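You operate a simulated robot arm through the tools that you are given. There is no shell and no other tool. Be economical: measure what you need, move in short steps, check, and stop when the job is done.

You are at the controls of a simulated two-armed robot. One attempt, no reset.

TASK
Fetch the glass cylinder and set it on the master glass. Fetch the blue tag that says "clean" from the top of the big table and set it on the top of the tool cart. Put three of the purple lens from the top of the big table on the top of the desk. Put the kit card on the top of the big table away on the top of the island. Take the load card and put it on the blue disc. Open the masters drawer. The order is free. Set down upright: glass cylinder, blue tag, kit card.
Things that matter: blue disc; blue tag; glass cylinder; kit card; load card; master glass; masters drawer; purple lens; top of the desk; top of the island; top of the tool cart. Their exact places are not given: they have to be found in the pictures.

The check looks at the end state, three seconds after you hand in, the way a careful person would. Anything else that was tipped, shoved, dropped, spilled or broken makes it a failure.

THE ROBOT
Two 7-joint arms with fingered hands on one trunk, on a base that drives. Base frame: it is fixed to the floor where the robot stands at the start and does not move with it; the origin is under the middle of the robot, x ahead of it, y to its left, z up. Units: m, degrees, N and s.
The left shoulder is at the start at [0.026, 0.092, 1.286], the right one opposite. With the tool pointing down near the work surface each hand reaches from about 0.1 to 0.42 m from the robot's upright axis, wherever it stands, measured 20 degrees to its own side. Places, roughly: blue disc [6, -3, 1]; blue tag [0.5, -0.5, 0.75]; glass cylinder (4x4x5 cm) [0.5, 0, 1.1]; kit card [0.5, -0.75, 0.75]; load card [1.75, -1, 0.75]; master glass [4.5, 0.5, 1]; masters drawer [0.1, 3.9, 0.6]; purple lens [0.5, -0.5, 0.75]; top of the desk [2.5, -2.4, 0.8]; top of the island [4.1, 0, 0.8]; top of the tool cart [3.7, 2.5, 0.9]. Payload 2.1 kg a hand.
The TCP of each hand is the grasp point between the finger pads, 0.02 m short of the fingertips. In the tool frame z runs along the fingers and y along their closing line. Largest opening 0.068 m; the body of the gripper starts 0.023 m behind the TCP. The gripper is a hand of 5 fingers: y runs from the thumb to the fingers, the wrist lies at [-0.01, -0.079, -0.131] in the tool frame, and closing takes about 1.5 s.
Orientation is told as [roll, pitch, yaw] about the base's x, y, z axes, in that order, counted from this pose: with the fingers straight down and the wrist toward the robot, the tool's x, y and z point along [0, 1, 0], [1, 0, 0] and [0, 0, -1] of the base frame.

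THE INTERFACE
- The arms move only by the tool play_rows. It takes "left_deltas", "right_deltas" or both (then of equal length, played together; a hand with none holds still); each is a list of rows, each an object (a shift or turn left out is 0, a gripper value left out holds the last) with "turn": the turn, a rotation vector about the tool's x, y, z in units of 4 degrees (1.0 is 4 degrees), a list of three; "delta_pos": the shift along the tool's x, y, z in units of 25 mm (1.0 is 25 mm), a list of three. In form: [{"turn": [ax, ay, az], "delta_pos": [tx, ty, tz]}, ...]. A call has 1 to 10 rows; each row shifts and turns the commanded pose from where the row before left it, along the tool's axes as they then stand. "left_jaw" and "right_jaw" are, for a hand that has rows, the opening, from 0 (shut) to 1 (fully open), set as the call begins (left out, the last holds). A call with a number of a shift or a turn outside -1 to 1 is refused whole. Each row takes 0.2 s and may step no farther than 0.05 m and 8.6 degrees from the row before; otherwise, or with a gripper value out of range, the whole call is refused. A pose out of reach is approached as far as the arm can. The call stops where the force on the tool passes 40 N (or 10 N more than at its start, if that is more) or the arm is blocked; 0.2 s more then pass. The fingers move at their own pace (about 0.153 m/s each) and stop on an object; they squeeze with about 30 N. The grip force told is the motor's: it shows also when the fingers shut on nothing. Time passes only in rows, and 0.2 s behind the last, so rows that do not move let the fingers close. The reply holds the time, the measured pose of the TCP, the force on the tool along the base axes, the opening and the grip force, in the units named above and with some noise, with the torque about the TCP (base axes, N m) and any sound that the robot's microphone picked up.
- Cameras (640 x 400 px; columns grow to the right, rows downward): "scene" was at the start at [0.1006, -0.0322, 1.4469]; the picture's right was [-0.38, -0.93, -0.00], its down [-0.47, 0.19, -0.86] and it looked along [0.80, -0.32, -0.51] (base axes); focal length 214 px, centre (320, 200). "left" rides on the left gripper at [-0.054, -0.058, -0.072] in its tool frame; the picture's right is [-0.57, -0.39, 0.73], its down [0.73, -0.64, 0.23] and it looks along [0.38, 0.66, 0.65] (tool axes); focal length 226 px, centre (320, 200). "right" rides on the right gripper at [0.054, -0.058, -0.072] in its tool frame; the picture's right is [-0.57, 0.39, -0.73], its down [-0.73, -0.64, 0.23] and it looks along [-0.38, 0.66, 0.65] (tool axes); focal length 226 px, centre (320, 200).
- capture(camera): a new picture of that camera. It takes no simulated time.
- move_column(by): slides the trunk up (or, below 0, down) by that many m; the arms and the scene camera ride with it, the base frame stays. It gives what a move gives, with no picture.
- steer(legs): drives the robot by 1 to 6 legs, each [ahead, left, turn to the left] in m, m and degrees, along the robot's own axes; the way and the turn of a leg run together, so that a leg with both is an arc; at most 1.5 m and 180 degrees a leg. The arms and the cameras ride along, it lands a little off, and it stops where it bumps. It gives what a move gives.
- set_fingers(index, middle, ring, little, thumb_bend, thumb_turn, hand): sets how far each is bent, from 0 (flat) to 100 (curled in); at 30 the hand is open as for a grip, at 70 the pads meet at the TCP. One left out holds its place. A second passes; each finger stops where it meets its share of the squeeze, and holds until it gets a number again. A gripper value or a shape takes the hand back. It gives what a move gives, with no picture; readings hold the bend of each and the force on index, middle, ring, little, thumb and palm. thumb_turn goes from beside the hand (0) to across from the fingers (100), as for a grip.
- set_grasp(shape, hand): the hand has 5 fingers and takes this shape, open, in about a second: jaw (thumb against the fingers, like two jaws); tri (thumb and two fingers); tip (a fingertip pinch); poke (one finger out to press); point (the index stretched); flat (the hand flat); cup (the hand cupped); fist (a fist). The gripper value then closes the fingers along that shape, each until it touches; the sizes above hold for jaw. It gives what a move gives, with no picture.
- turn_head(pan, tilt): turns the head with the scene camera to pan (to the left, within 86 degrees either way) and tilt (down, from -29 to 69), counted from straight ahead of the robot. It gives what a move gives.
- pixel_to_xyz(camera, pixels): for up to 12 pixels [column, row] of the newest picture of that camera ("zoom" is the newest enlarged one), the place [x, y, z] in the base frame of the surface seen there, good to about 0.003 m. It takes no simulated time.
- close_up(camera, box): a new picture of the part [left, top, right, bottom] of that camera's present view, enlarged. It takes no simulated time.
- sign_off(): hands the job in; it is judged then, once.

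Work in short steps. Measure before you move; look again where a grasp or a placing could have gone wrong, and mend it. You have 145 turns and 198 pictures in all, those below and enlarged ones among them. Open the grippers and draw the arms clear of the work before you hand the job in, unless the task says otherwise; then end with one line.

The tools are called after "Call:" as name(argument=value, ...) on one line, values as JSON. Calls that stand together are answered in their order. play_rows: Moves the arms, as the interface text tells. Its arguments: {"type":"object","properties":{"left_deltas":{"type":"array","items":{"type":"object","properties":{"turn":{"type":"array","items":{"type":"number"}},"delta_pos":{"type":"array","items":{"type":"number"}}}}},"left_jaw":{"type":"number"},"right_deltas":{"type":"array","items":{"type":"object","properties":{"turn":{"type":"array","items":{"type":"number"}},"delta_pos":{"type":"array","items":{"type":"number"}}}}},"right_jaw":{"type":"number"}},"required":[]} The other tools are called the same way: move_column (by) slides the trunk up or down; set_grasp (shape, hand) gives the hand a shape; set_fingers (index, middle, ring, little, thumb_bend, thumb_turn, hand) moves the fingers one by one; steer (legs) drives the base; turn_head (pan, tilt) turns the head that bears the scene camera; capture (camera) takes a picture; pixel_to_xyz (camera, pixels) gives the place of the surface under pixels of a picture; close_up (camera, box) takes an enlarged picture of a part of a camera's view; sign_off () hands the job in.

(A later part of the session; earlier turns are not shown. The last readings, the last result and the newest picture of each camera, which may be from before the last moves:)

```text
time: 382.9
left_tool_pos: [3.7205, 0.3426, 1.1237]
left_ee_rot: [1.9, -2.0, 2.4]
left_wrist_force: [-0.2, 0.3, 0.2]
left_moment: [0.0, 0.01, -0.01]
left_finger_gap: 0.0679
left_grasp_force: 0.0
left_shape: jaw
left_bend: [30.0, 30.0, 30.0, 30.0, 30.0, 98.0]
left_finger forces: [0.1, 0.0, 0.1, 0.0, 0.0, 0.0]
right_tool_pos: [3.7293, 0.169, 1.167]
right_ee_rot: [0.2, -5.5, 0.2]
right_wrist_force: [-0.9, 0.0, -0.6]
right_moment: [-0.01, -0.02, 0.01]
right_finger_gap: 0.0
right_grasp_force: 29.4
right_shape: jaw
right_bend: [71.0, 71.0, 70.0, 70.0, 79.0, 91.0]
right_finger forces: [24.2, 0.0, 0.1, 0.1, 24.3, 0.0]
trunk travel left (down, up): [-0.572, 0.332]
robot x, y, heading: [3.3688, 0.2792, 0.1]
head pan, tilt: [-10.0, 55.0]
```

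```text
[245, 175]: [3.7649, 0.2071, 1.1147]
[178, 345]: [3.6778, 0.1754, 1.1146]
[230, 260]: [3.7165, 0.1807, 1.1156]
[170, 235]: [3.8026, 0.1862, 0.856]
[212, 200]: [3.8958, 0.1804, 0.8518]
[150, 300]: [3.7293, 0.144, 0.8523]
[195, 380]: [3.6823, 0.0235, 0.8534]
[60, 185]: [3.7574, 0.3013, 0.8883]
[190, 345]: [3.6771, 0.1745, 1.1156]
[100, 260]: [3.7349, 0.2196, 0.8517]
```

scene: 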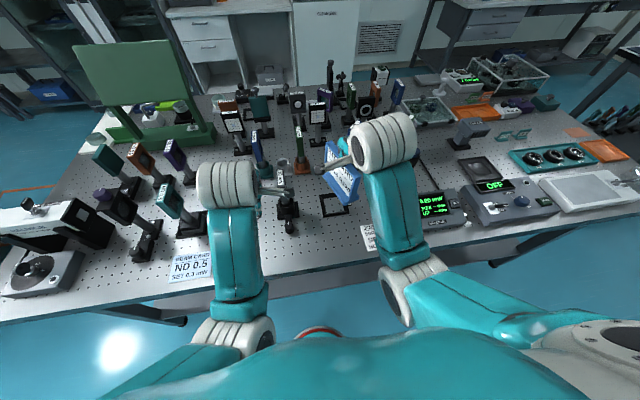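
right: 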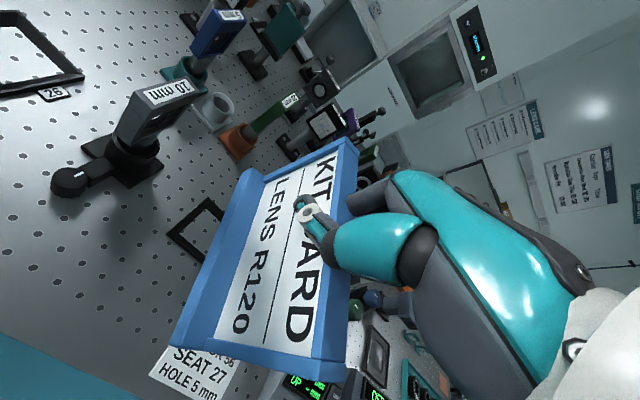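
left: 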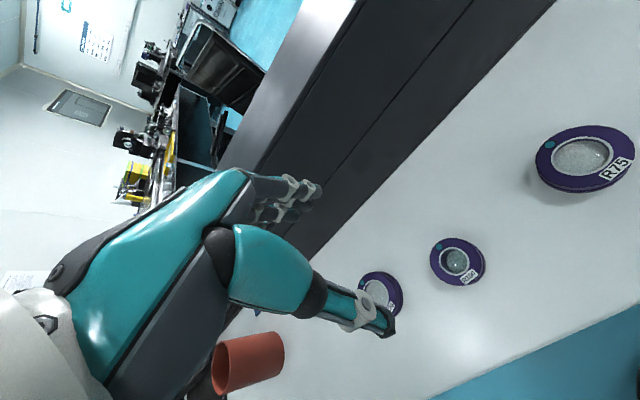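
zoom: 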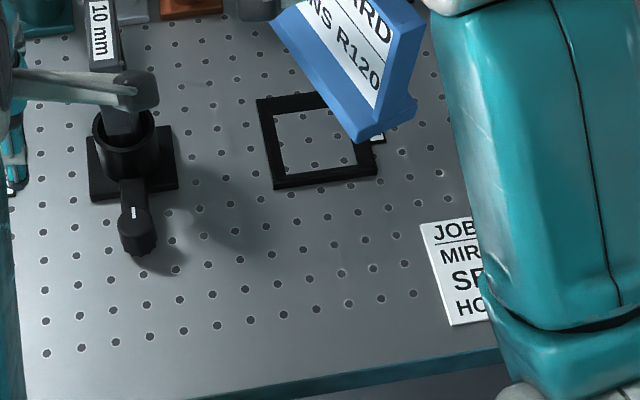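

The foot is level now and its footprint (x 3.68–3.765, y≈0.19) is in free space. Lower straight down 0.235.

Call:
play_rows(right_deltas=[{"delta_pos": [0, -0.09, 0.94]}, {"delta_pos": [0, -0.09, 0.94]}, {"delta_pos": [0, -0.09, 0.94]}, {"delta_pos": [0, -0.09, 0.94]}, {"delta_pos": [0, -0.09, 0.94]}, {"delta_pos": [0, -0.09, 0.94]}, {"delta_pos": [0, -0.09, 0.94]}, {"delta_pos": [0, -0.09, 0.94]}, {"delta_pos": [0, -0.09, 0.94]}, {"delta_pos": [0, -0.09, 0.94]}])

Call:
capture(camera="right")

Call:
pixel_to_xyz(camera="right", pixels=[[245, 175], [178, 345], [230, 260], [190, 260], [160, 320], [215, 190]])

Call:
close_up(camera="scene", box=[270, 170, 400, 270])

```text
time: 385.1
left_tool_pos: [3.7215, 0.3416, 1.1249]
left_ee_rot: [1.7, -2.0, 2.5]
left_wrist_force: [-0.6, 0.2, -0.1]
left_moment: [-0.02, -0.02, -0.01]
left_finger_gap: 0.0679
left_grasp_force: 0.1
left_shape: jaw
left_bend: [30.0, 30.0, 30.0, 30.0, 30.0, 98.0]
left_finger forces: [0.0, 0.0, 0.0, 0.1, 0.0, 0.0]
right_tool_pos: [3.7304, 0.1696, 0.9318]
right_ee_rot: [0.2, -5.6, 0.3]
right_wrist_force: [0.1, -0.2, -0.5]
right_moment: [0.02, 0.01, -0.02]
right_finger_gap: 0.0
right_grasp_force: 29.8
right_shape: jaw
right_bend: [71.0, 71.0, 70.0, 70.0, 80.0, 91.0]
right_finger forces: [24.9, 0.1, 0.1, 0.1, 25.3, 0.0]
trunk travel left (down, up): [-0.572, 0.332]
robot x, y, heading: [3.3669, 0.2792, 0.2]
head pan, tilt: [-10.0, 55.0]
```

```text
76 pictures are left
```

right: 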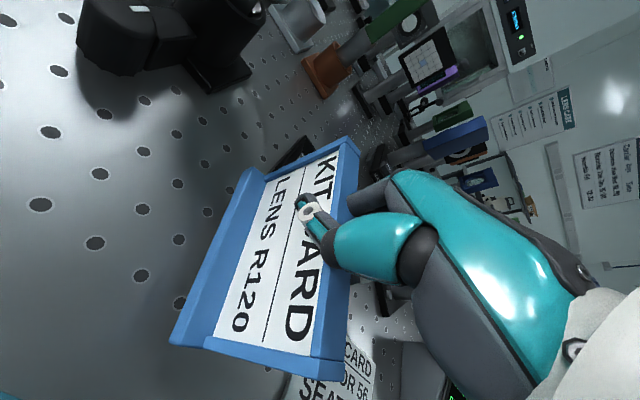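

```text
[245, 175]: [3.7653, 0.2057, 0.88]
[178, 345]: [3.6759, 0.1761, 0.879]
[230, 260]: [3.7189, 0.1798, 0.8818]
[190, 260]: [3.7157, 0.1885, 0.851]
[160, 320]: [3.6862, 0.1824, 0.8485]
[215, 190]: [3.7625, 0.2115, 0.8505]
```

```text
4.00 times, centred on (335, 220) of scene
```

zoom: 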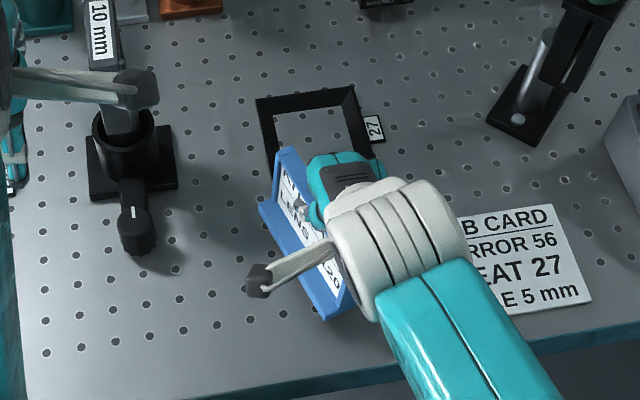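

1.5 cm gap remains; lower in small steps until touch.

Call:
play_rows(right_deltas=[{"delta_pos": [0, -0.02, 0.25]}, {"delta_pos": [0, -0.02, 0.2]}])

Call:
play_rows(right_deltas=[{"delta_pos": [0, -0.01, 0.1]}, {"delta_pos": [0, -0.01, 0.1]}])

Call:
pixel_to_xyz(camera="right", pixels=[[245, 175]])

```text
time: 385.7
left_tool_pos: [3.7205, 0.342, 1.123]
left_ee_rot: [1.7, -2.0, 2.5]
left_wrist_force: [-0.4, 0.9, 0.1]
left_moment: [0.0, -0.01, 0.01]
left_finger_gap: 0.0679
left_grasp_force: 0.0
left_shape: jaw
left_bend: [30.0, 30.0, 30.0, 30.0, 30.0, 98.0]
left_finger forces: [0.0, 0.0, 0.1, 0.0, 0.1, 0.1]
right_tool_pos: [3.7292, 0.17, 0.9195]
right_ee_rot: [0.2, -5.6, 0.3]
right_wrist_force: [-0.4, 0.5, -0.8]
right_moment: [0.0, 0.04, -0.02]
right_finger_gap: 0.0002
right_grasp_force: 29.8
right_shape: jaw
right_bend: [71.0, 71.0, 70.0, 70.0, 80.0, 91.0]
right_finger forces: [24.9, 0.0, 0.0, 0.0, 25.3, 0.0]
trunk travel left (down, up): [-0.572, 0.332]
robot x, y, heading: [3.3688, 0.2748, 0.2]
head pan, tilt: [-10.0, 55.0]
```

```text
time: 386.3
left_tool_pos: [3.7218, 0.342, 1.1245]
left_ee_rot: [1.7, -2.0, 2.4]
left_wrist_force: [0.2, 0.3, -0.3]
left_moment: [-0.04, -0.01, 0.04]
left_finger_gap: 0.0674
left_grasp_force: 0.1
left_shape: jaw
left_bend: [30.0, 30.0, 30.0, 30.0, 30.0, 98.0]
left_finger forces: [0.0, 0.0, 0.0, 0.1, 0.0, 0.0]
right_tool_pos: [3.7314, 0.1712, 0.9141]
right_ee_rot: [0.2, -5.4, 0.2]
right_wrist_force: [0.0, 0.2, 0.4]
right_moment: [-0.02, -0.01, 0.0]
right_finger_gap: 0.0
right_grasp_force: 30.5
right_shape: jaw
right_bend: [71.0, 71.0, 70.0, 70.0, 80.0, 91.0]
right_finger forces: [24.9, 0.0, 0.0, 0.1, 25.4, 0.1]
trunk travel left (down, up): [-0.572, 0.332]
robot x, y, heading: [3.3684, 0.2775, 0.4]
head pan, tilt: [-10.0, 55.0]
```

```text
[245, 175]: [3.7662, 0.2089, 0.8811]
```

Not yet touching; continue in 2.5 mm steps.

Call:
play_rows(right_deltas=[{"delta_pos": [0, -0.01, 0.1]}])

Call:
play_rows(right_deltas=[{"delta_pos": [0, -0.01, 0.08]}])

Call:
capture(camera="right")

Call:
pixel_to_xyz(camera="right", pixels=[[245, 175], [178, 345], [230, 260]])

```text
time: 386.7
left_tool_pos: [3.7211, 0.3417, 1.1239]
left_ee_rot: [1.7, -2.1, 2.4]
left_wrist_force: [0.4, -0.1, -0.4]
left_moment: [-0.01, 0.01, -0.01]
left_finger_gap: 0.0678
left_grasp_force: 0.0
left_shape: jaw
left_bend: [30.0, 30.0, 30.0, 30.0, 30.0, 98.0]
left_finger forces: [0.0, 0.0, 0.0, 0.0, 0.0, 0.0]
right_tool_pos: [3.7314, 0.171, 0.9135]
right_ee_rot: [0.2, -5.6, 0.3]
right_wrist_force: [1.4, -0.4, 3.7]
right_moment: [-0.03, 0.05, 0.01]
right_finger_gap: 0.0
right_grasp_force: 29.9
right_shape: jaw
right_bend: [71.0, 71.0, 70.0, 70.0, 80.0, 91.0]
right_finger forces: [25.2, 0.0, 0.0, 0.1, 26.8, 0.1]
trunk travel left (down, up): [-0.572, 0.332]
robot x, y, heading: [3.3696, 0.2734, 0.1]
head pan, tilt: [-10.0, 55.0]
```

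```text
time: 387.1
left_tool_pos: [3.7215, 0.3419, 1.123]
left_ee_rot: [1.8, -2.1, 2.4]
left_wrist_force: [-0.5, -0.5, -0.5]
left_moment: [-0.02, 0.01, 0.0]
left_finger_gap: 0.0681
left_grasp_force: 0.1
left_shape: jaw
left_bend: [30.0, 30.0, 30.0, 30.0, 30.0, 98.0]
left_finger forces: [0.0, 0.0, 0.0, 0.0, 0.0, 0.1]
right_tool_pos: [3.7308, 0.1714, 0.9109]
right_ee_rot: [0.2, -5.8, 0.1]
right_wrist_force: [4.6, 3.6, 13.2]
right_moment: [-0.06, 0.09, -0.03]
right_finger_gap: 0.0
right_grasp_force: 29.5
right_shape: jaw
right_bend: [71.0, 71.0, 70.0, 70.0, 80.0, 90.0]
right_finger forces: [25.8, 0.0, 0.0, 0.0, 30.2, 0.0]
trunk travel left (down, up): [-0.572, 0.332]
robot x, y, heading: [3.3681, 0.2755, -0.0]
head pan, tilt: [-10.0, 55.0]
```

```text
74 pictures are left
```

right: 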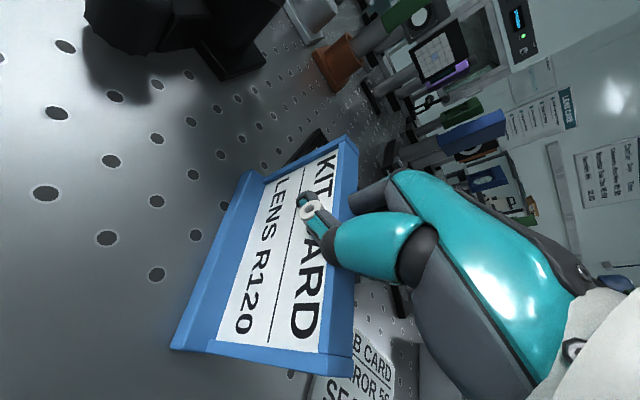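

```text
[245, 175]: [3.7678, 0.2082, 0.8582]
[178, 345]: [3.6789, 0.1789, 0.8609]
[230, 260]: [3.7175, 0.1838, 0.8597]
```

Contact (13 N), foot flat at z≈0.859. Open partly, then fully, and look.

Call:
play_rows(right_deltas=[{}, {}, {}], right_jaw=0.2)

Call:
play_rows(right_deltas=[{}, {}, {}, {}], right_jaw=1)

Call:
capture(camera="right")

Call:
close_up(camera="scene", box=[270, 170, 400, 270])

```text
time: 387.9
left_tool_pos: [3.7215, 0.3411, 1.1238]
left_ee_rot: [1.6, -2.0, 2.4]
left_wrist_force: [0.2, 0.1, -0.8]
left_moment: [0.0, -0.02, 0.02]
left_finger_gap: 0.068
left_grasp_force: 0.1
left_shape: jaw
left_bend: [30.0, 30.0, 30.0, 30.0, 30.0, 98.0]
left_finger forces: [0.0, 0.1, 0.0, 0.0, 0.0, 0.0]
right_tool_pos: [3.7288, 0.1698, 0.9097]
right_ee_rot: [0.2, -5.5, 0.3]
right_wrist_force: [-0.2, 0.3, 0.3]
right_moment: [0.03, 0.01, -0.03]
right_finger_gap: 0.0136
right_grasp_force: 0.1
right_shape: jaw
right_bend: [73.0, 59.0, 57.0, 54.0, 75.0, 100.0]
right_finger forces: [0.0, 0.0, 0.1, 0.0, 0.0, 0.0]
trunk travel left (down, up): [-0.572, 0.332]
robot x, y, heading: [3.367, 0.2799, 0.6]
head pan, tilt: [-10.0, 55.0]
```

```text
time: 388.9
left_tool_pos: [3.721, 0.3408, 1.1239]
left_ee_rot: [1.7, -2.1, 2.4]
left_wrist_force: [-0.2, 0.3, -0.8]
left_moment: [0.01, 0.01, -0.02]
left_finger_gap: 0.0677
left_grasp_force: 0.1
left_shape: jaw
left_bend: [30.0, 30.0, 30.0, 30.0, 30.0, 98.0]
left_finger forces: [0.0, 0.0, 0.0, 0.0, 0.1, 0.1]
right_tool_pos: [3.7312, 0.1706, 0.9095]
right_ee_rot: [0.2, -5.5, 0.2]
right_wrist_force: [-0.5, -0.4, -0.7]
right_moment: [-0.01, 0.02, 0.0]
right_finger_gap: 0.0679
right_grasp_force: 0.0
right_shape: jaw
right_bend: [30.0, 30.0, 30.0, 30.0, 30.0, 98.0]
right_finger forces: [0.0, 0.0, 0.1, 0.0, 0.0, 0.1]
trunk travel left (down, up): [-0.572, 0.332]
robot x, y, heading: [3.3676, 0.2779, 0.2]
head pan, tilt: [-10.0, 55.0]
```

```text
73 pictures are left
```

right: 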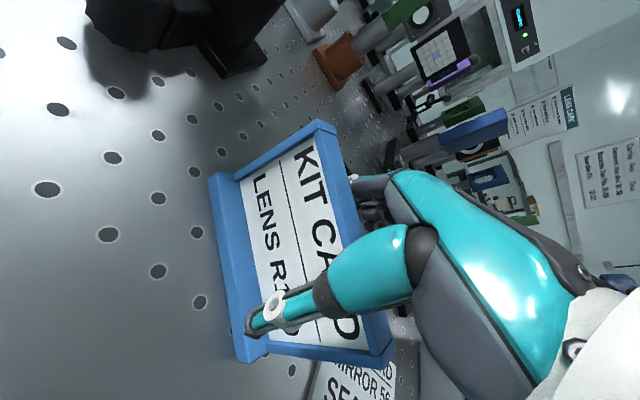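

```text
4.00 times, centred on (335, 220) of scene
```

zoom: 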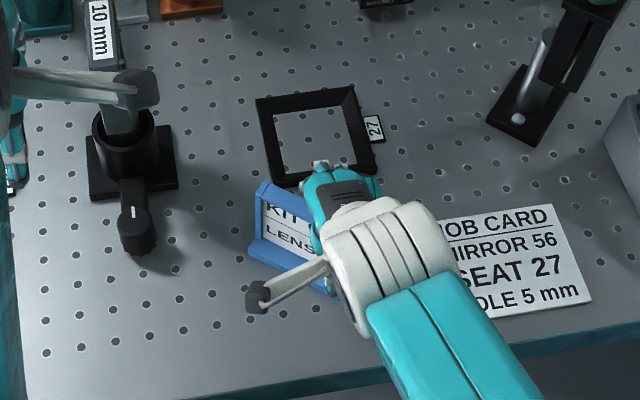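

The kit card stands upright. Rise with the trunk, then check.

Call:
move_column(by=0.3)

Call:
steer(legs=[[-0.25, 0, 0]])

Call:
capture(camera="scene")

Call:
close_up(camera="scene", box=[270, 130, 430, 230])

```text
time: 391.9
left_tool_pos: [3.723, 0.3469, 1.4234]
left_ee_rot: [2.8, -2.1, 2.6]
left_wrist_force: [0.7, 1.0, 0.6]
left_moment: [-0.03, 0.02, -0.03]
left_finger_gap: 0.0676
left_grasp_force: 0.1
left_shape: jaw
left_bend: [30.0, 30.0, 30.0, 30.0, 30.0, 98.0]
left_finger forces: [0.0, 0.0, 0.0, 0.0, 0.1, 0.0]
right_tool_pos: [3.7301, 0.1698, 1.2112]
right_ee_rot: [0.2, -5.5, 0.2]
right_wrist_force: [0.2, -0.5, 0.0]
right_moment: [-0.01, 0.02, 0.0]
right_finger_gap: 0.0679
right_grasp_force: 0.3
right_shape: jaw
right_bend: [30.0, 30.0, 30.0, 30.0, 30.0, 98.0]
right_finger forces: [0.0, 0.0, 0.1, 0.0, 0.0, 0.0]
trunk travel left (down, up): [-0.872, 0.032]
robot x, y, heading: [3.3675, 0.2777, 0.3]
head pan, tilt: [-10.0, 55.0]
```

```text
time: 393.8
left_tool_pos: [3.4681, 0.3467, 1.4238]
left_ee_rot: [2.7, -2.4, 2.6]
left_wrist_force: [-0.4, 0.3, 0.1]
left_moment: [0.03, 0.02, 0.01]
left_finger_gap: 0.0678
left_grasp_force: 0.0
left_shape: jaw
left_bend: [30.0, 30.0, 30.0, 30.0, 30.0, 98.0]
left_finger forces: [0.1, 0.0, 0.1, 0.0, 0.0, 0.0]
right_tool_pos: [3.4748, 0.1709, 1.2104]
right_ee_rot: [0.2, -5.5, 0.2]
right_wrist_force: [-0.9, 0.4, 0.2]
right_moment: [-0.01, 0.02, -0.03]
right_finger_gap: 0.0679
right_grasp_force: 0.1
right_shape: jaw
right_bend: [30.0, 30.0, 30.0, 30.0, 30.0, 98.0]
right_finger forces: [0.0, 0.0, 0.0, 0.0, 0.0, 0.0]
trunk travel left (down, up): [-0.872, 0.032]
robot x, y, heading: [3.1103, 0.2712, 0.2]
head pan, tilt: [-10.0, 55.0]
```

```text
71 pictures are left
```

scene: 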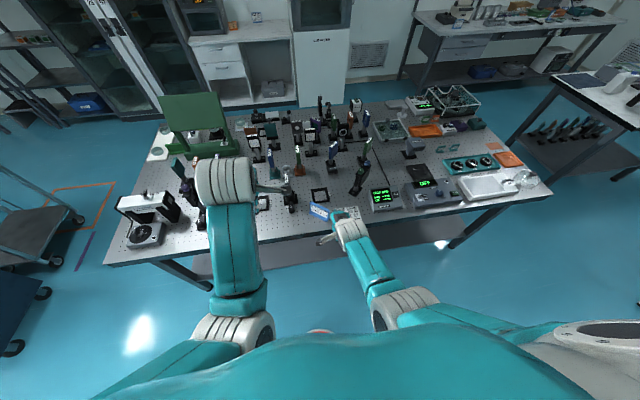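

```text
4.00 times, centred on (350, 180) of scene
```

zoom: 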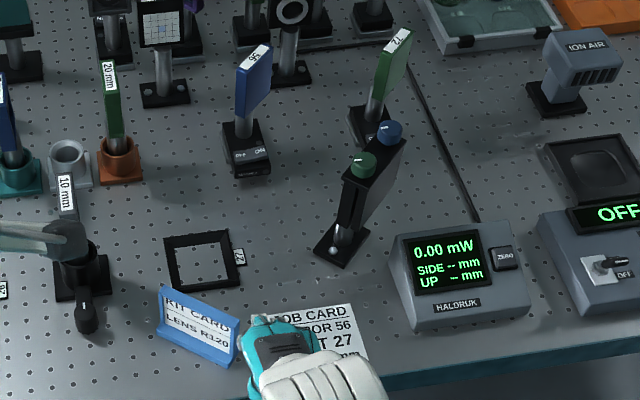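

Kit card stands upright on the island. Now head back for the glass and tag; try the shorter left route: turn around and look.

Call:
steer(legs=[[-0.2, 0.45, 0], [0, 0, 180]])

Call:
turn_head(pan=0, tilt=25)

Call:
capture(camera="scene")

Call:
pixel_to_xyz(camera="scene", pixels=[[320, 200], [320, 250], [300, 220], [340, 220], [380, 230], [400, 250], [250, 220], [280, 240], [450, 250], [320, 180], [360, 200], [200, 230]])

```text
time: 404.1
left_tool_pos: [2.5526, 0.6416, 1.424]
left_ee_rot: [3.2, -2.4, -175.0]
left_wrist_force: [-0.1, 0.6, -0.4]
left_moment: [-0.02, 0.02, 0.0]
left_finger_gap: 0.0678
left_grasp_force: 0.2
left_shape: jaw
left_bend: [30.0, 30.0, 30.0, 30.0, 30.0, 98.0]
left_finger forces: [0.0, 0.0, 0.0, 0.1, 0.0, 0.0]
right_tool_pos: [2.5397, 0.8218, 1.2108]
right_ee_rot: [0.1, -5.5, -177.6]
right_wrist_force: [-0.1, -0.2, 0.2]
right_moment: [0.03, -0.03, 0.03]
right_finger_gap: 0.0677
right_grasp_force: 0.1
right_shape: jaw
right_bend: [30.0, 30.0, 30.0, 30.0, 30.0, 98.0]
right_finger forces: [0.0, 0.0, 0.1, 0.1, 0.0, 0.0]
trunk travel left (down, up): [-0.872, 0.032]
robot x, y, heading: [2.9022, 0.7318, -177.9]
head pan, tilt: [-10.0, 55.0]
```

```text
time: 405.0
left_tool_pos: [2.5526, 0.6427, 1.4247]
left_ee_rot: [3.4, -2.4, -175.1]
left_wrist_force: [0.7, 0.5, -0.3]
left_moment: [-0.02, -0.02, -0.01]
left_finger_gap: 0.0678
left_grasp_force: 0.2
left_shape: jaw
left_bend: [30.0, 30.0, 30.0, 30.0, 30.0, 98.0]
left_finger forces: [0.0, 0.1, 0.0, 0.1, 0.0, 0.0]
right_tool_pos: [2.538, 0.8214, 1.2111]
right_ee_rot: [0.3, -5.5, -177.7]
right_wrist_force: [-0.8, -0.8, -1.3]
right_moment: [0.01, -0.02, 0.04]
right_finger_gap: 0.0679
right_grasp_force: 0.0
right_shape: jaw
right_bend: [30.0, 30.0, 30.0, 30.0, 30.0, 98.0]
right_finger forces: [0.0, 0.0, 0.1, 0.0, 0.1, 0.1]
trunk travel left (down, up): [-0.872, 0.032]
robot x, y, heading: [2.9054, 0.7297, -177.4]
head pan, tilt: [0.0, 25.0]
```

```text
69 pictures are left
```

scene: 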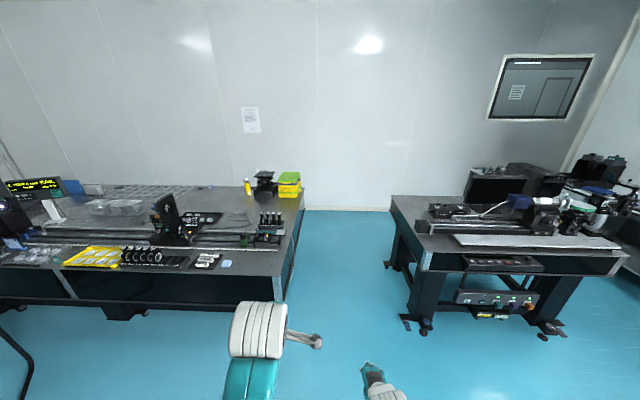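

```text
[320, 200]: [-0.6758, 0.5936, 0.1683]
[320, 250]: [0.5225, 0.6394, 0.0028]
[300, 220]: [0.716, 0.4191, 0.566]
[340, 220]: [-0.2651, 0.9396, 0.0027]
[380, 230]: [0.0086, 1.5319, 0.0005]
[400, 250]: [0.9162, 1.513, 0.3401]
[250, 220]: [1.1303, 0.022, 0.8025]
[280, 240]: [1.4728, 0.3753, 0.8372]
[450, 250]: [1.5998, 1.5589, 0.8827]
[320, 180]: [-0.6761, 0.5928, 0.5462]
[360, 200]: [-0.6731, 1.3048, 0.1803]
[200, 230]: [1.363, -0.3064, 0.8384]
```

Corridor (y 0.42–1.5) is clear. Drive through to the table front, turn to face the table, and strafe to y≈-0.6.

Call:
steer(legs=[[0.2, -0.1, -2.6], [1.4, 0, 0], [1.35, 0, 0], [0, 0, 180], [0, -0.75, 0], [0, -0.72, 0]])

Call:
turn_head(pan=0, tilt=55)

Call:
capture(camera="scene")

```text
time: 434.2
left_tool_pos: [0.3263, -0.5739, 1.4222]
left_ee_rot: [3.3, -2.4, 2.1]
left_wrist_force: [-0.8, 0.2, -0.3]
left_moment: [-0.02, 0.01, -0.02]
left_finger_gap: 0.0678
left_grasp_force: 0.0
left_shape: jaw
left_bend: [30.0, 30.0, 30.0, 30.0, 30.0, 98.0]
left_finger forces: [0.0, 0.0, 0.0, 0.0, 0.0, 0.1]
right_tool_pos: [0.3316, -0.7527, 1.21]
right_ee_rot: [0.2, -5.5, -0.3]
right_wrist_force: [0.3, -0.5, -0.1]
right_moment: [-0.01, 0.02, 0.01]
right_finger_gap: 0.0679
right_grasp_force: 0.0
right_shape: jaw
right_bend: [30.0, 30.0, 30.0, 30.0, 30.0, 98.0]
right_finger forces: [0.0, 0.0, 0.1, 0.0, 0.0, 0.0]
trunk travel left (down, up): [-0.872, 0.032]
robot x, y, heading: [-0.0301, -0.6426, -0.6]
head pan, tilt: [0.0, 25.0]
```

```text
time: 435.2
left_tool_pos: [0.3271, -0.5728, 1.4238]
left_ee_rot: [3.3, -2.4, 2.2]
left_wrist_force: [-0.1, 0.0, -0.5]
left_moment: [0.01, -0.01, 0.03]
left_finger_gap: 0.0679
left_grasp_force: 0.1
left_shape: jaw
left_bend: [30.0, 30.0, 30.0, 30.0, 30.0, 98.0]
left_finger forces: [0.1, 0.2, 0.1, 0.0, 0.0, 0.0]
right_tool_pos: [0.3308, -0.7534, 1.211]
right_ee_rot: [0.2, -5.5, -0.4]
right_wrist_force: [-0.1, -0.1, 0.8]
right_moment: [-0.01, -0.02, 0.01]
right_finger_gap: 0.0682
right_grasp_force: 0.1
right_shape: jaw
right_bend: [30.0, 30.0, 30.0, 30.0, 30.0, 98.0]
right_finger forces: [0.0, 0.0, 0.1, 0.0, 0.1, 0.0]
trunk travel left (down, up): [-0.872, 0.032]
robot x, y, heading: [-0.032, -0.6425, -0.5]
head pan, tilt: [0.0, 55.0]
```

```text
68 pictures are left
```

scene: 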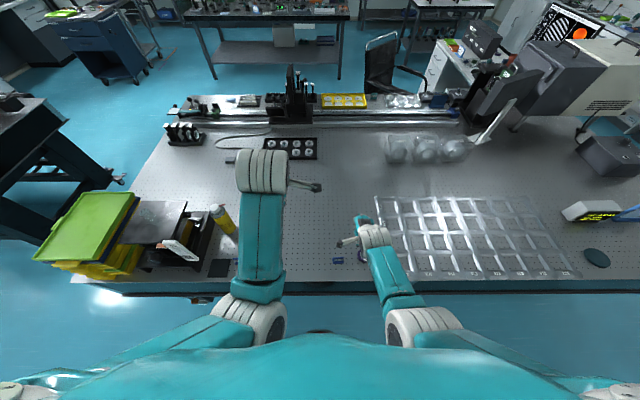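

Level the right hand, move in 0.1 and lower the trunk 0.28, then measure the CLEAN tag.

Call:
play_rows(right_deltas=[{"turn": [0.46, 0, 0]}, {"turn": [0.46, 0, 0]}, {"turn": [0.46, 0, 0]}])

Call:
steer(legs=[[0.1, 0.06, 0.5]])

Call:
move_column(by=-0.28)

Call:
capture(camera="right")

Call:
close_up(camera="scene", box=[300, 230, 420, 310])

```text
time: 436.0
left_tool_pos: [0.3272, -0.5727, 1.4243]
left_ee_rot: [3.3, -2.3, 2.2]
left_wrist_force: [-0.4, 0.3, -0.5]
left_moment: [0.01, -0.05, 0.04]
left_finger_gap: 0.0675
left_grasp_force: 0.1
left_shape: jaw
left_bend: [30.0, 30.0, 30.0, 30.0, 30.0, 98.0]
left_finger forces: [0.1, 0.1, 0.0, 0.0, 0.0, 0.0]
right_tool_pos: [0.3317, -0.753, 1.2111]
right_ee_rot: [0.3, 0.0, -0.4]
right_wrist_force: [-1.0, -0.5, 0.7]
right_moment: [-0.02, 0.03, 0.03]
right_finger_gap: 0.0679
right_grasp_force: 0.1
right_shape: jaw
right_bend: [30.0, 30.0, 30.0, 30.0, 30.0, 98.0]
right_finger forces: [0.1, 0.1, 0.0, 0.0, 0.1, 0.0]
trunk travel left (down, up): [-0.872, 0.032]
robot x, y, heading: [-0.0295, -0.6458, -0.5]
head pan, tilt: [0.0, 55.0]
```

```text
time: 437.2
left_tool_pos: [0.4263, -0.5102, 1.4219]
left_ee_rot: [3.3, -2.3, 2.6]
left_wrist_force: [0.3, 0.0, 0.2]
left_moment: [0.01, -0.02, -0.02]
left_finger_gap: 0.0676
left_grasp_force: 0.1
left_shape: jaw
left_bend: [30.0, 30.0, 30.0, 30.0, 30.0, 98.0]
left_finger forces: [0.1, 0.0, 0.1, 0.1, 0.0, 0.1]
right_tool_pos: [0.4328, -0.69, 1.2096]
right_ee_rot: [0.1, 0.1, -0.1]
right_wrist_force: [-0.6, 0.2, 0.9]
right_moment: [0.03, -0.03, 0.03]
right_finger_gap: 0.0681
right_grasp_force: 0.1
right_shape: jaw
right_bend: [30.0, 30.0, 30.0, 30.0, 30.0, 98.0]
right_finger forces: [0.1, 0.1, 0.0, 0.0, 0.0, 0.0]
trunk travel left (down, up): [-0.872, 0.032]
robot x, y, heading: [0.0683, -0.5858, -0.1]
head pan, tilt: [0.0, 55.0]
```

```text
time: 440.0
left_tool_pos: [0.4259, -0.5045, 1.1431]
left_ee_rot: [4.4, -2.7, 2.9]
left_wrist_force: [0.2, -0.3, 0.6]
left_moment: [0.02, -0.01, 0.03]
left_finger_gap: 0.068
left_grasp_force: 0.1
left_shape: jaw
left_bend: [30.0, 30.0, 30.0, 30.0, 30.0, 98.0]
left_finger forces: [0.0, 0.0, 0.0, 0.1, 0.0, 0.0]
right_tool_pos: [0.4311, -0.6898, 0.931]
right_ee_rot: [0.3, -0.1, -0.1]
right_wrist_force: [-1.1, -0.1, -0.1]
right_moment: [0.03, 0.0, 0.02]
right_finger_gap: 0.068
right_grasp_force: 0.0
right_shape: jaw
right_bend: [30.0, 30.0, 30.0, 30.0, 30.0, 98.0]
right_finger forces: [0.0, 0.0, 0.0, 0.0, 0.0, 0.0]
trunk travel left (down, up): [-0.592, 0.312]
robot x, y, heading: [0.0682, -0.5828, -0.2]
head pan, tilt: [0.0, 55.0]
```

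```text
67 pictures are left
```

right: 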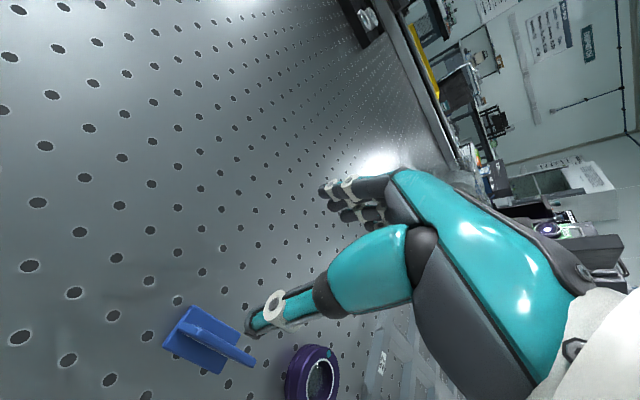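

```text
5.00 times, centred on (360, 270) of scene
```

zoom: 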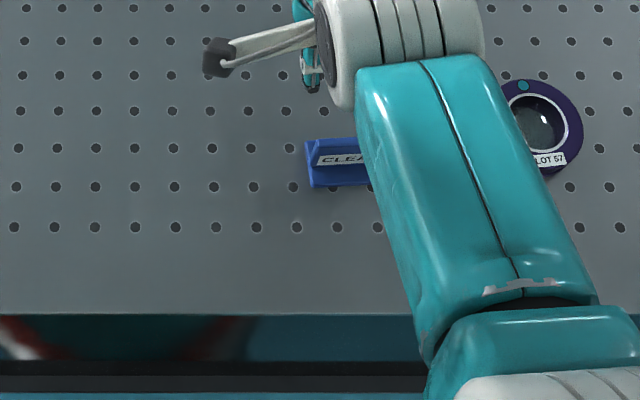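

Measure the tag in the right picture.

Call:
pixel_to_xyz(camera="right", pixels=[[184, 326], [250, 362], [217, 344], [190, 310], [238, 322], [167, 342], [215, 370], [225, 330], [205, 355], [210, 315]])

Call:
close_up(camera="right", box=[140, 280, 300, 400])

```text
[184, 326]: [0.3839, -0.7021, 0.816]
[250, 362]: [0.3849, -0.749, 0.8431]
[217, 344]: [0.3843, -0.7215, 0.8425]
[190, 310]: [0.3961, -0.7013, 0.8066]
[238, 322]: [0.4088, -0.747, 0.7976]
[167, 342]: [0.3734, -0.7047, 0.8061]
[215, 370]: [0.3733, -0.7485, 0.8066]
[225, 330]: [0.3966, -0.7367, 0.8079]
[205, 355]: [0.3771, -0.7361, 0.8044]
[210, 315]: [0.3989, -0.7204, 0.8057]
```

```text
3.33 times, centred on (220, 340) of right
```

zoom: 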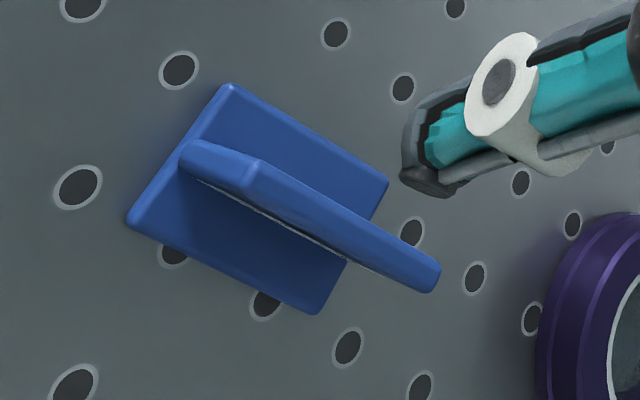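

Tag: panel at x≈0.384, y −0.75…−0.70, top z 0.843, foot top 0.807. Move above and lower to z≈0.834.

Call:
play_rows(right_deltas=[{"delta_pos": [-0.72, -0.92, 0.2]}, {"delta_pos": [-0.72, -0.92, 0.2]}, {"delta_pos": [0, 0, 0.8]}, {"delta_pos": [0, 0, 0.9]}, {"delta_pos": [0, 0, 0.9]}, {"delta_pos": [0, 0, 0.85]}])

Call:
capture(camera="right")

```text
time: 441.4
left_tool_pos: [0.4274, -0.5046, 1.1448]
left_ee_rot: [4.2, -3.0, 2.9]
left_wrist_force: [0.3, 0.0, -0.4]
left_moment: [-0.01, -0.01, -0.03]
left_finger_gap: 0.0676
left_grasp_force: 0.1
left_shape: jaw
left_bend: [30.0, 30.0, 30.0, 30.0, 30.0, 98.0]
left_finger forces: [0.1, 0.0, 0.0, 0.0, 0.0, 0.0]
right_tool_pos: [0.3778, -0.7226, 0.8522]
right_ee_rot: [0.2, -0.1, 0.0]
right_wrist_force: [0.6, -0.1, -0.6]
right_moment: [-0.01, -0.01, -0.01]
right_finger_gap: 0.0676
right_grasp_force: 0.1
right_shape: jaw
right_bend: [30.0, 30.0, 30.0, 30.0, 30.0, 98.0]
right_finger forces: [0.0, 0.0, 0.0, 0.0, 0.0, 0.0]
right hand out of reach, approached as far as the arm can: row 5, 6
trunk travel left (down, up): [-0.592, 0.312]
robot x, y, heading: [0.0714, -0.5819, -0.1]
head pan, tilt: [0.0, 55.0]
```

```text
64 pictures are left
```

right: 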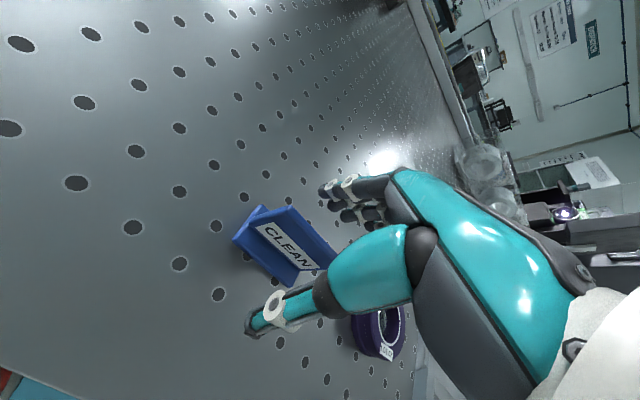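

Reach ended at z 0.852; lower the trunk 0.04 (arm re-solves) and adjust.

Call:
move_column(by=-0.017)

Call:
play_rows(right_deltas=[{"delta_pos": [-0.12, 0.28, 0]}])

Call:
capture(camera="right")

```text
time: 442.1
left_tool_pos: [0.4283, -0.4994, 1.1252]
left_ee_rot: [5.3, -3.1, 3.1]
left_wrist_force: [0.7, 0.4, 0.0]
left_moment: [-0.03, 0.0, 0.0]
left_finger_gap: 0.0676
left_grasp_force: 0.1
left_shape: jaw
left_bend: [30.0, 30.0, 30.0, 30.0, 30.0, 98.0]
left_finger forces: [0.0, 0.0, 0.1, 0.1, 0.0, 0.1]
right_tool_pos: [0.3777, -0.7236, 0.8348]
right_ee_rot: [0.3, -0.1, 0.0]
right_wrist_force: [-0.7, -0.7, 0.5]
right_moment: [0.0, -0.03, -0.03]
right_finger_gap: 0.0679
right_grasp_force: 0.1
right_shape: jaw
right_bend: [30.0, 30.0, 30.0, 30.0, 30.0, 98.0]
right_finger forces: [0.0, 0.1, 0.0, 0.1, 0.0, 0.0]
trunk travel left (down, up): [-0.575, 0.329]
robot x, y, heading: [0.0667, -0.5839, 0.0]
head pan, tilt: [0.0, 55.0]
```

```text
time: 442.5
left_tool_pos: [0.4275, -0.5011, 1.1266]
left_ee_rot: [5.3, -3.1, 3.0]
left_wrist_force: [-0.4, 0.3, -0.2]
left_moment: [-0.02, 0.04, 0.02]
left_finger_gap: 0.0679
left_grasp_force: 0.0
left_shape: jaw
left_bend: [30.0, 30.0, 30.0, 30.0, 30.0, 98.0]
left_finger forces: [0.1, 0.0, 0.0, 0.0, 0.0, 0.0]
right_tool_pos: [0.3823, -0.7264, 0.8369]
right_ee_rot: [0.3, -0.1, 0.1]
right_wrist_force: [0.6, -0.1, -0.8]
right_moment: [0.0, 0.01, -0.01]
right_finger_gap: 0.068
right_grasp_force: 0.1
right_shape: jaw
right_bend: [30.0, 30.0, 30.0, 30.0, 30.0, 98.0]
right_finger forces: [0.0, 0.1, 0.0, 0.1, 0.1, 0.0]
right hand out of reach, approached as far as the arm can: row 1
trunk travel left (down, up): [-0.575, 0.329]
robot x, y, heading: [0.0665, -0.5818, -0.1]
head pan, tilt: [0.0, 55.0]
```

```text
63 pictures are left
```

right: 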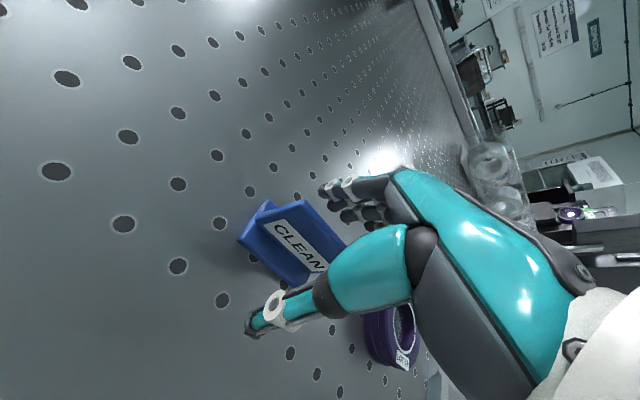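

Aligned. Close on the tag and lift with the trunk.

Call:
play_rows(right_deltas=[{}, {}, {}, {}, {}, {}, {}, {}, {}], right_jaw=0)

Call:
move_column(by=0.06)

Call:
capture(camera="right")

```text
time: 444.5
left_tool_pos: [0.428, -0.5015, 1.1269]
left_ee_rot: [5.1, -3.1, 3.0]
left_wrist_force: [0.0, -0.4, -0.1]
left_moment: [-0.02, 0.01, 0.0]
left_finger_gap: 0.068
left_grasp_force: 0.0
left_shape: jaw
left_bend: [30.0, 30.0, 30.0, 30.0, 30.0, 98.0]
left_finger forces: [0.1, 0.0, 0.1, 0.1, 0.1, 0.0]
right_tool_pos: [0.3827, -0.7257, 0.8375]
right_ee_rot: [0.2, 0.0, 0.0]
right_wrist_force: [0.4, -0.6, 0.0]
right_moment: [-0.03, 0.01, -0.03]
right_finger_gap: 0.0001
right_grasp_force: 30.4
right_shape: jaw
right_bend: [70.0, 72.0, 70.0, 70.0, 80.0, 91.0]
right_finger forces: [23.0, 0.0, 0.1, 0.0, 23.0, 0.0]
trunk travel left (down, up): [-0.575, 0.329]
robot x, y, heading: [0.0684, -0.5865, -0.1]
head pan, tilt: [0.0, 55.0]
```

```text
time: 445.5
left_tool_pos: [0.4298, -0.4962, 1.1878]
left_ee_rot: [5.8, -3.2, 3.3]
left_wrist_force: [0.2, -0.2, -0.7]
left_moment: [0.01, 0.03, -0.02]
left_finger_gap: 0.0679
left_grasp_force: 0.0
left_shape: jaw
left_bend: [30.0, 30.0, 30.0, 30.0, 30.0, 98.0]
left_finger forces: [0.0, 0.0, 0.1, 0.1, 0.1, 0.0]
right_tool_pos: [0.3822, -0.7266, 0.8976]
right_ee_rot: [0.2, 0.0, 0.0]
right_wrist_force: [0.3, 0.5, -0.1]
right_moment: [0.0, 0.01, -0.04]
right_finger_gap: 0.0001
right_grasp_force: 30.3
right_shape: jaw
right_bend: [70.0, 72.0, 70.0, 70.0, 80.0, 91.0]
right_finger forces: [23.1, 0.1, 0.0, 0.1, 23.0, 0.0]
trunk travel left (down, up): [-0.635, 0.269]
robot x, y, heading: [0.0696, -0.5814, 0.2]
head pan, tilt: [0.0, 55.0]
```

```text
62 pictures are left
```

right: 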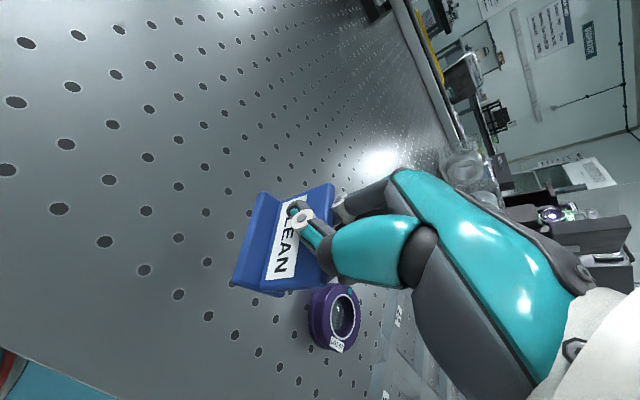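

Tag held. Raise and pull aside the right hand, level the left hand, before going to the glass.

Call:
play_rows(right_deltas=[{"delta_pos": [-0.2, -0.2, -1]}, {"delta_pos": [-0.3, -0.2, -1]}, {"delta_pos": [-0.3, -0.2, -1]}, {"delta_pos": [-0.3, -0.2, -1]}, {"delta_pos": [-0.3, -0.2, -1]}, {"delta_pos": [-0.3, 0, -1]}, {"delta_pos": [-0.3, 0, -1]}, {"delta_pos": [-0.3, 0, -1]}, {"delta_pos": [-0.3, 0, -1]}], left_deltas=[{"turn": [0.2, -0.36, 0.2]}, {"turn": [0.2, -0.36, 0.2]}, {"turn": [0.2, -0.36, 0.2]}, {"turn": [0.2, -0.36, 0.2]}, {}, {}, {}, {}, {}])

Call:
turn_head(pan=25, tilt=50)

Call:
capture(camera="scene")

```text
time: 447.5
left_tool_pos: [0.4269, -0.5047, 1.1865]
left_ee_rot: [-1.3, 0.4, -0.1]
left_wrist_force: [0.7, 0.5, 0.1]
left_moment: [0.0, 0.02, 0.0]
left_finger_gap: 0.0679
left_grasp_force: 0.1
left_shape: jaw
left_bend: [30.0, 30.0, 30.0, 30.0, 30.0, 98.0]
left_finger forces: [0.0, 0.0, 0.1, 0.0, 0.0, 0.0]
right_tool_pos: [0.4669, -0.8108, 0.9778]
right_ee_rot: [0.2, 0.1, 0.0]
right_wrist_force: [-0.4, -0.4, -0.8]
right_moment: [0.02, 0.01, 0.0]
right_finger_gap: 0.0
right_grasp_force: 30.1
right_shape: jaw
right_bend: [70.0, 72.0, 70.0, 70.0, 81.0, 90.0]
right_finger forces: [23.5, 0.0, 0.0, 0.0, 23.6, 0.0]
right hand out of reach, approached as far as the arm can: row 1, 2, 3, 4, 5, 6, 7, 8, 9
trunk travel left (down, up): [-0.635, 0.269]
robot x, y, heading: [0.0709, -0.5841, -0.0]
head pan, tilt: [0.0, 55.0]
```

```text
time: 448.4
left_tool_pos: [0.4275, -0.5051, 1.1859]
left_ee_rot: [-1.3, 0.3, -0.2]
left_wrist_force: [-0.7, 0.0, -0.2]
left_moment: [-0.01, 0.02, 0.0]
left_finger_gap: 0.0678
left_grasp_force: 0.0
left_shape: jaw
left_bend: [30.0, 30.0, 30.0, 30.0, 30.0, 98.0]
left_finger forces: [0.0, 0.1, 0.0, 0.1, 0.0, 0.0]
right_tool_pos: [0.467, -0.8098, 0.9777]
right_ee_rot: [0.2, 0.0, -0.1]
right_wrist_force: [0.1, -0.1, -1.4]
right_moment: [0.01, 0.03, 0.01]
right_finger_gap: 0.0
right_grasp_force: 29.9
right_shape: jaw
right_bend: [70.0, 72.0, 70.0, 70.0, 81.0, 90.0]
right_finger forces: [23.7, 0.0, 0.0, 0.1, 23.5, 0.0]
trunk travel left (down, up): [-0.635, 0.269]
robot x, y, heading: [0.0708, -0.5825, 0.2]
head pan, tilt: [25.0, 50.0]
```

```text
61 pictures are left
```

scene: 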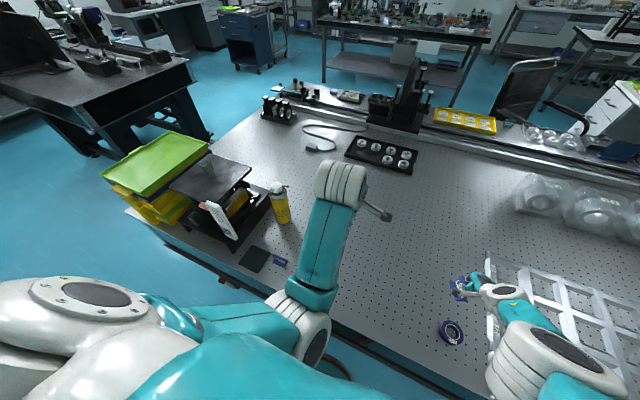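

Right arm is at its reach boundary; try moving it inward and up.

Call:
play_rows(right_deltas=[{"delta_pos": [0.5, -0.6, -0.6]}, {"delta_pos": [0.5, -0.6, -0.8]}, {"delta_pos": [0.5, -0.6, -0.8]}, {"delta_pos": [0.4, -0.6, -0.8]}, {"delta_pos": [0.3, -0.4, -0.8]}, {"delta_pos": [0.3, 0, -0.8]}, {"delta_pos": [0, 0, -0.8]}])

```text
time: 449.9
left_tool_pos: [0.428, -0.5037, 1.1881]
left_ee_rot: [-1.3, 0.3, -0.1]
left_wrist_force: [0.1, -0.5, -0.4]
left_moment: [-0.02, -0.02, 0.03]
left_finger_gap: 0.0677
left_grasp_force: 0.0
left_shape: jaw
left_bend: [30.0, 30.0, 30.0, 30.0, 30.0, 98.0]
left_finger forces: [0.0, 0.0, 0.1, 0.1, 0.0, 0.0]
right_tool_pos: [0.5041, -0.7798, 1.0143]
right_ee_rot: [0.3, -0.1, 0.0]
right_wrist_force: [0.1, 0.6, -0.2]
right_moment: [0.03, 0.0, -0.03]
right_finger_gap: 0.0001
right_grasp_force: 30.7
right_shape: jaw
right_bend: [70.0, 72.0, 70.0, 70.0, 81.0, 90.0]
right_finger forces: [23.9, 0.1, 0.1, 0.0, 23.6, 0.0]
right hand out of reach, approached as far as the arm can: row 1, 2, 3, 4, 5, 6, 7
trunk travel left (down, up): [-0.635, 0.269]
robot x, y, heading: [0.0719, -0.5859, 0.1]
head pan, tilt: [25.0, 50.0]
```

The commanded pose probably drifted too close to the shoulder; command it forward 0.16 m.

Call:
play_rows(right_deltas=[{"delta_pos": [0, 0.8, 0]}, {"delta_pos": [0, 0.8, 0]}, {"delta_pos": [0, 0.8, 0]}, {"delta_pos": [0, 0.8, 0]}, {"delta_pos": [0, 0.8, 0]}, {"delta_pos": [0, 0.8, 0]}, {"delta_pos": [0, 0.8, 0]}, {"delta_pos": [0, 0.8, 0]}])

```text
time: 451.8
left_tool_pos: [0.4267, -0.5052, 1.1887]
left_ee_rot: [-1.3, 0.3, -0.1]
left_wrist_force: [0.0, 0.5, 1.0]
left_moment: [0.01, 0.02, 0.04]
left_finger_gap: 0.068
left_grasp_force: 0.0
left_shape: jaw
left_bend: [30.0, 30.0, 30.0, 30.0, 30.0, 98.0]
left_finger forces: [0.1, 0.0, 0.1, 0.0, 0.0, 0.0]
right_tool_pos: [0.5049, -0.7791, 1.013]
right_ee_rot: [0.2, 0.0, 0.0]
right_wrist_force: [-0.1, -1.2, 0.9]
right_moment: [-0.03, -0.02, 0.01]
right_finger_gap: 0.0
right_grasp_force: 30.2
right_shape: jaw
right_bend: [70.0, 72.0, 70.0, 70.0, 81.0, 90.0]
right_finger forces: [23.9, 0.0, 0.1, 0.0, 23.7, 0.0]
right hand out of reach, approached as far as the arm can: row 1, 2, 3, 4, 5, 6, 7, 8
trunk travel left (down, up): [-0.635, 0.269]
robot x, y, heading: [0.0672, -0.5816, -0.0]
head pan, tilt: [25.0, 50.0]
```

Arm is likely at the straight-elbow singularity; command a strong pull toward the shoulder.

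Call:
play_rows(right_deltas=[{"delta_pos": [0.25, -0.9, -0.7]}, {"delta_pos": [0.25, -0.9, -0.7]}, {"delta_pos": [0.25, -0.9, -0.7]}, {"delta_pos": [0.25, -0.9, -0.7]}, {"delta_pos": [0.25, -0.9, -0.7]}, {"delta_pos": [0.25, -0.9, -0.7]}])

Call:
pixel_to_xyz(camera="scene", pixels=[[545, 345], [590, 370]])

```text
time: 453.1
left_tool_pos: [0.427, -0.5044, 1.1883]
left_ee_rot: [-1.3, 0.4, -0.2]
left_wrist_force: [-0.1, 1.0, -0.3]
left_moment: [0.03, -0.01, 0.01]
left_finger_gap: 0.0679
left_grasp_force: 0.0
left_shape: jaw
left_bend: [30.0, 30.0, 30.0, 30.0, 30.0, 98.0]
left_finger forces: [0.0, 0.0, 0.0, 0.1, 0.0, 0.0]
right_tool_pos: [0.5046, -0.7797, 1.0141]
right_ee_rot: [0.2, -0.1, 0.0]
right_wrist_force: [0.3, 0.5, -0.8]
right_moment: [0.0, -0.02, -0.04]
right_finger_gap: 0.0003
right_grasp_force: 30.0
right_shape: jaw
right_bend: [70.0, 72.0, 70.0, 70.0, 81.0, 90.0]
right_finger forces: [23.9, 0.0, 0.0, 0.0, 23.7, 0.0]
right hand out of reach, approached as far as the arm can: row 1, 2, 3, 4, 5, 6
trunk travel left (down, up): [-0.635, 0.269]
robot x, y, heading: [0.0685, -0.5787, -0.1]
head pan, tilt: [25.0, 50.0]
```

```text
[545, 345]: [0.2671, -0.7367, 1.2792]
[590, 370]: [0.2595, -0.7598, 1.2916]
```

The right arm is stuck but steady and holding the tag; I'll place it by base and trunk motion only. Raise the trunk 0.09 and strafe left so the left hand comes over the glass.

Call:
move_column(by=0.09)

Call:
steer(legs=[[0.03, 0.5, 0]])

Call:
capture(camera="scene")

Call:
capture(camera="left")

```text
time: 454.4
left_tool_pos: [0.4255, -0.511, 1.2757]
left_ee_rot: [-2.5, 0.8, -0.5]
left_wrist_force: [0.3, 0.0, 0.3]
left_moment: [0.02, -0.02, 0.02]
left_finger_gap: 0.0679
left_grasp_force: 0.2
left_shape: jaw
left_bend: [30.0, 30.0, 30.0, 30.0, 30.0, 98.0]
left_finger forces: [0.0, 0.1, 0.0, 0.1, 0.0, 0.0]
right_tool_pos: [0.5048, -0.7787, 1.1048]
right_ee_rot: [0.2, 0.0, 0.0]
right_wrist_force: [-0.1, -0.9, -0.7]
right_moment: [-0.02, 0.01, -0.02]
right_finger_gap: 0.0
right_grasp_force: 29.5
right_shape: jaw
right_bend: [70.0, 72.0, 70.0, 70.0, 81.0, 90.0]
right_finger forces: [24.1, 0.0, 0.0, 0.0, 23.9, 0.0]
trunk travel left (down, up): [-0.725, 0.179]
robot x, y, heading: [0.0678, -0.5823, 0.1]
head pan, tilt: [25.0, 50.0]
```

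```text
time: 457.4
left_tool_pos: [0.4586, -0.0132, 1.2766]
left_ee_rot: [-2.3, 0.9, -1.0]
left_wrist_force: [-0.1, -0.7, 0.1]
left_moment: [-0.01, 0.01, -0.01]
left_finger_gap: 0.068
left_grasp_force: 0.1
left_shape: jaw
left_bend: [30.0, 30.0, 30.0, 30.0, 30.0, 98.0]
left_finger forces: [0.0, 0.0, 0.0, 0.0, 0.0, 0.0]
right_tool_pos: [0.5354, -0.2813, 1.1052]
right_ee_rot: [0.0, 0.0, -0.4]
right_wrist_force: [-0.1, -0.2, -0.2]
right_moment: [0.04, -0.03, 0.02]
right_finger_gap: 0.0
right_grasp_force: 29.8
right_shape: jaw
right_bend: [70.0, 72.0, 70.0, 70.0, 81.0, 90.0]
right_finger forces: [24.1, 0.0, 0.1, 0.0, 23.9, 0.1]
trunk travel left (down, up): [-0.725, 0.179]
robot x, y, heading: [0.1036, -0.0843, -0.3]
head pan, tilt: [25.0, 50.0]
```

```text
60 pictures are left
```

scene: 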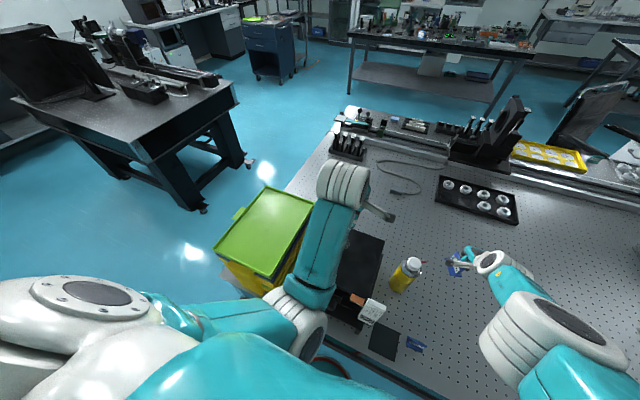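

```text
59 pictures are left
```

left: 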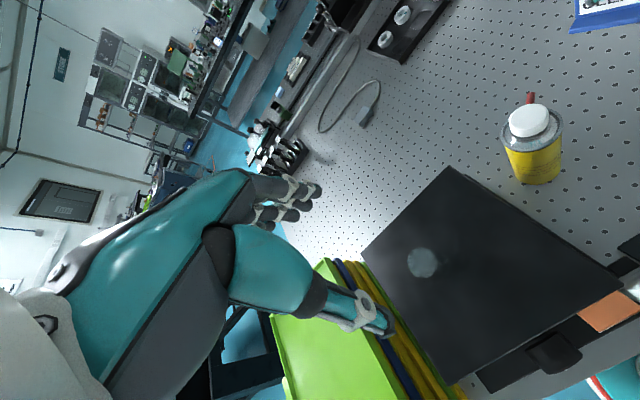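

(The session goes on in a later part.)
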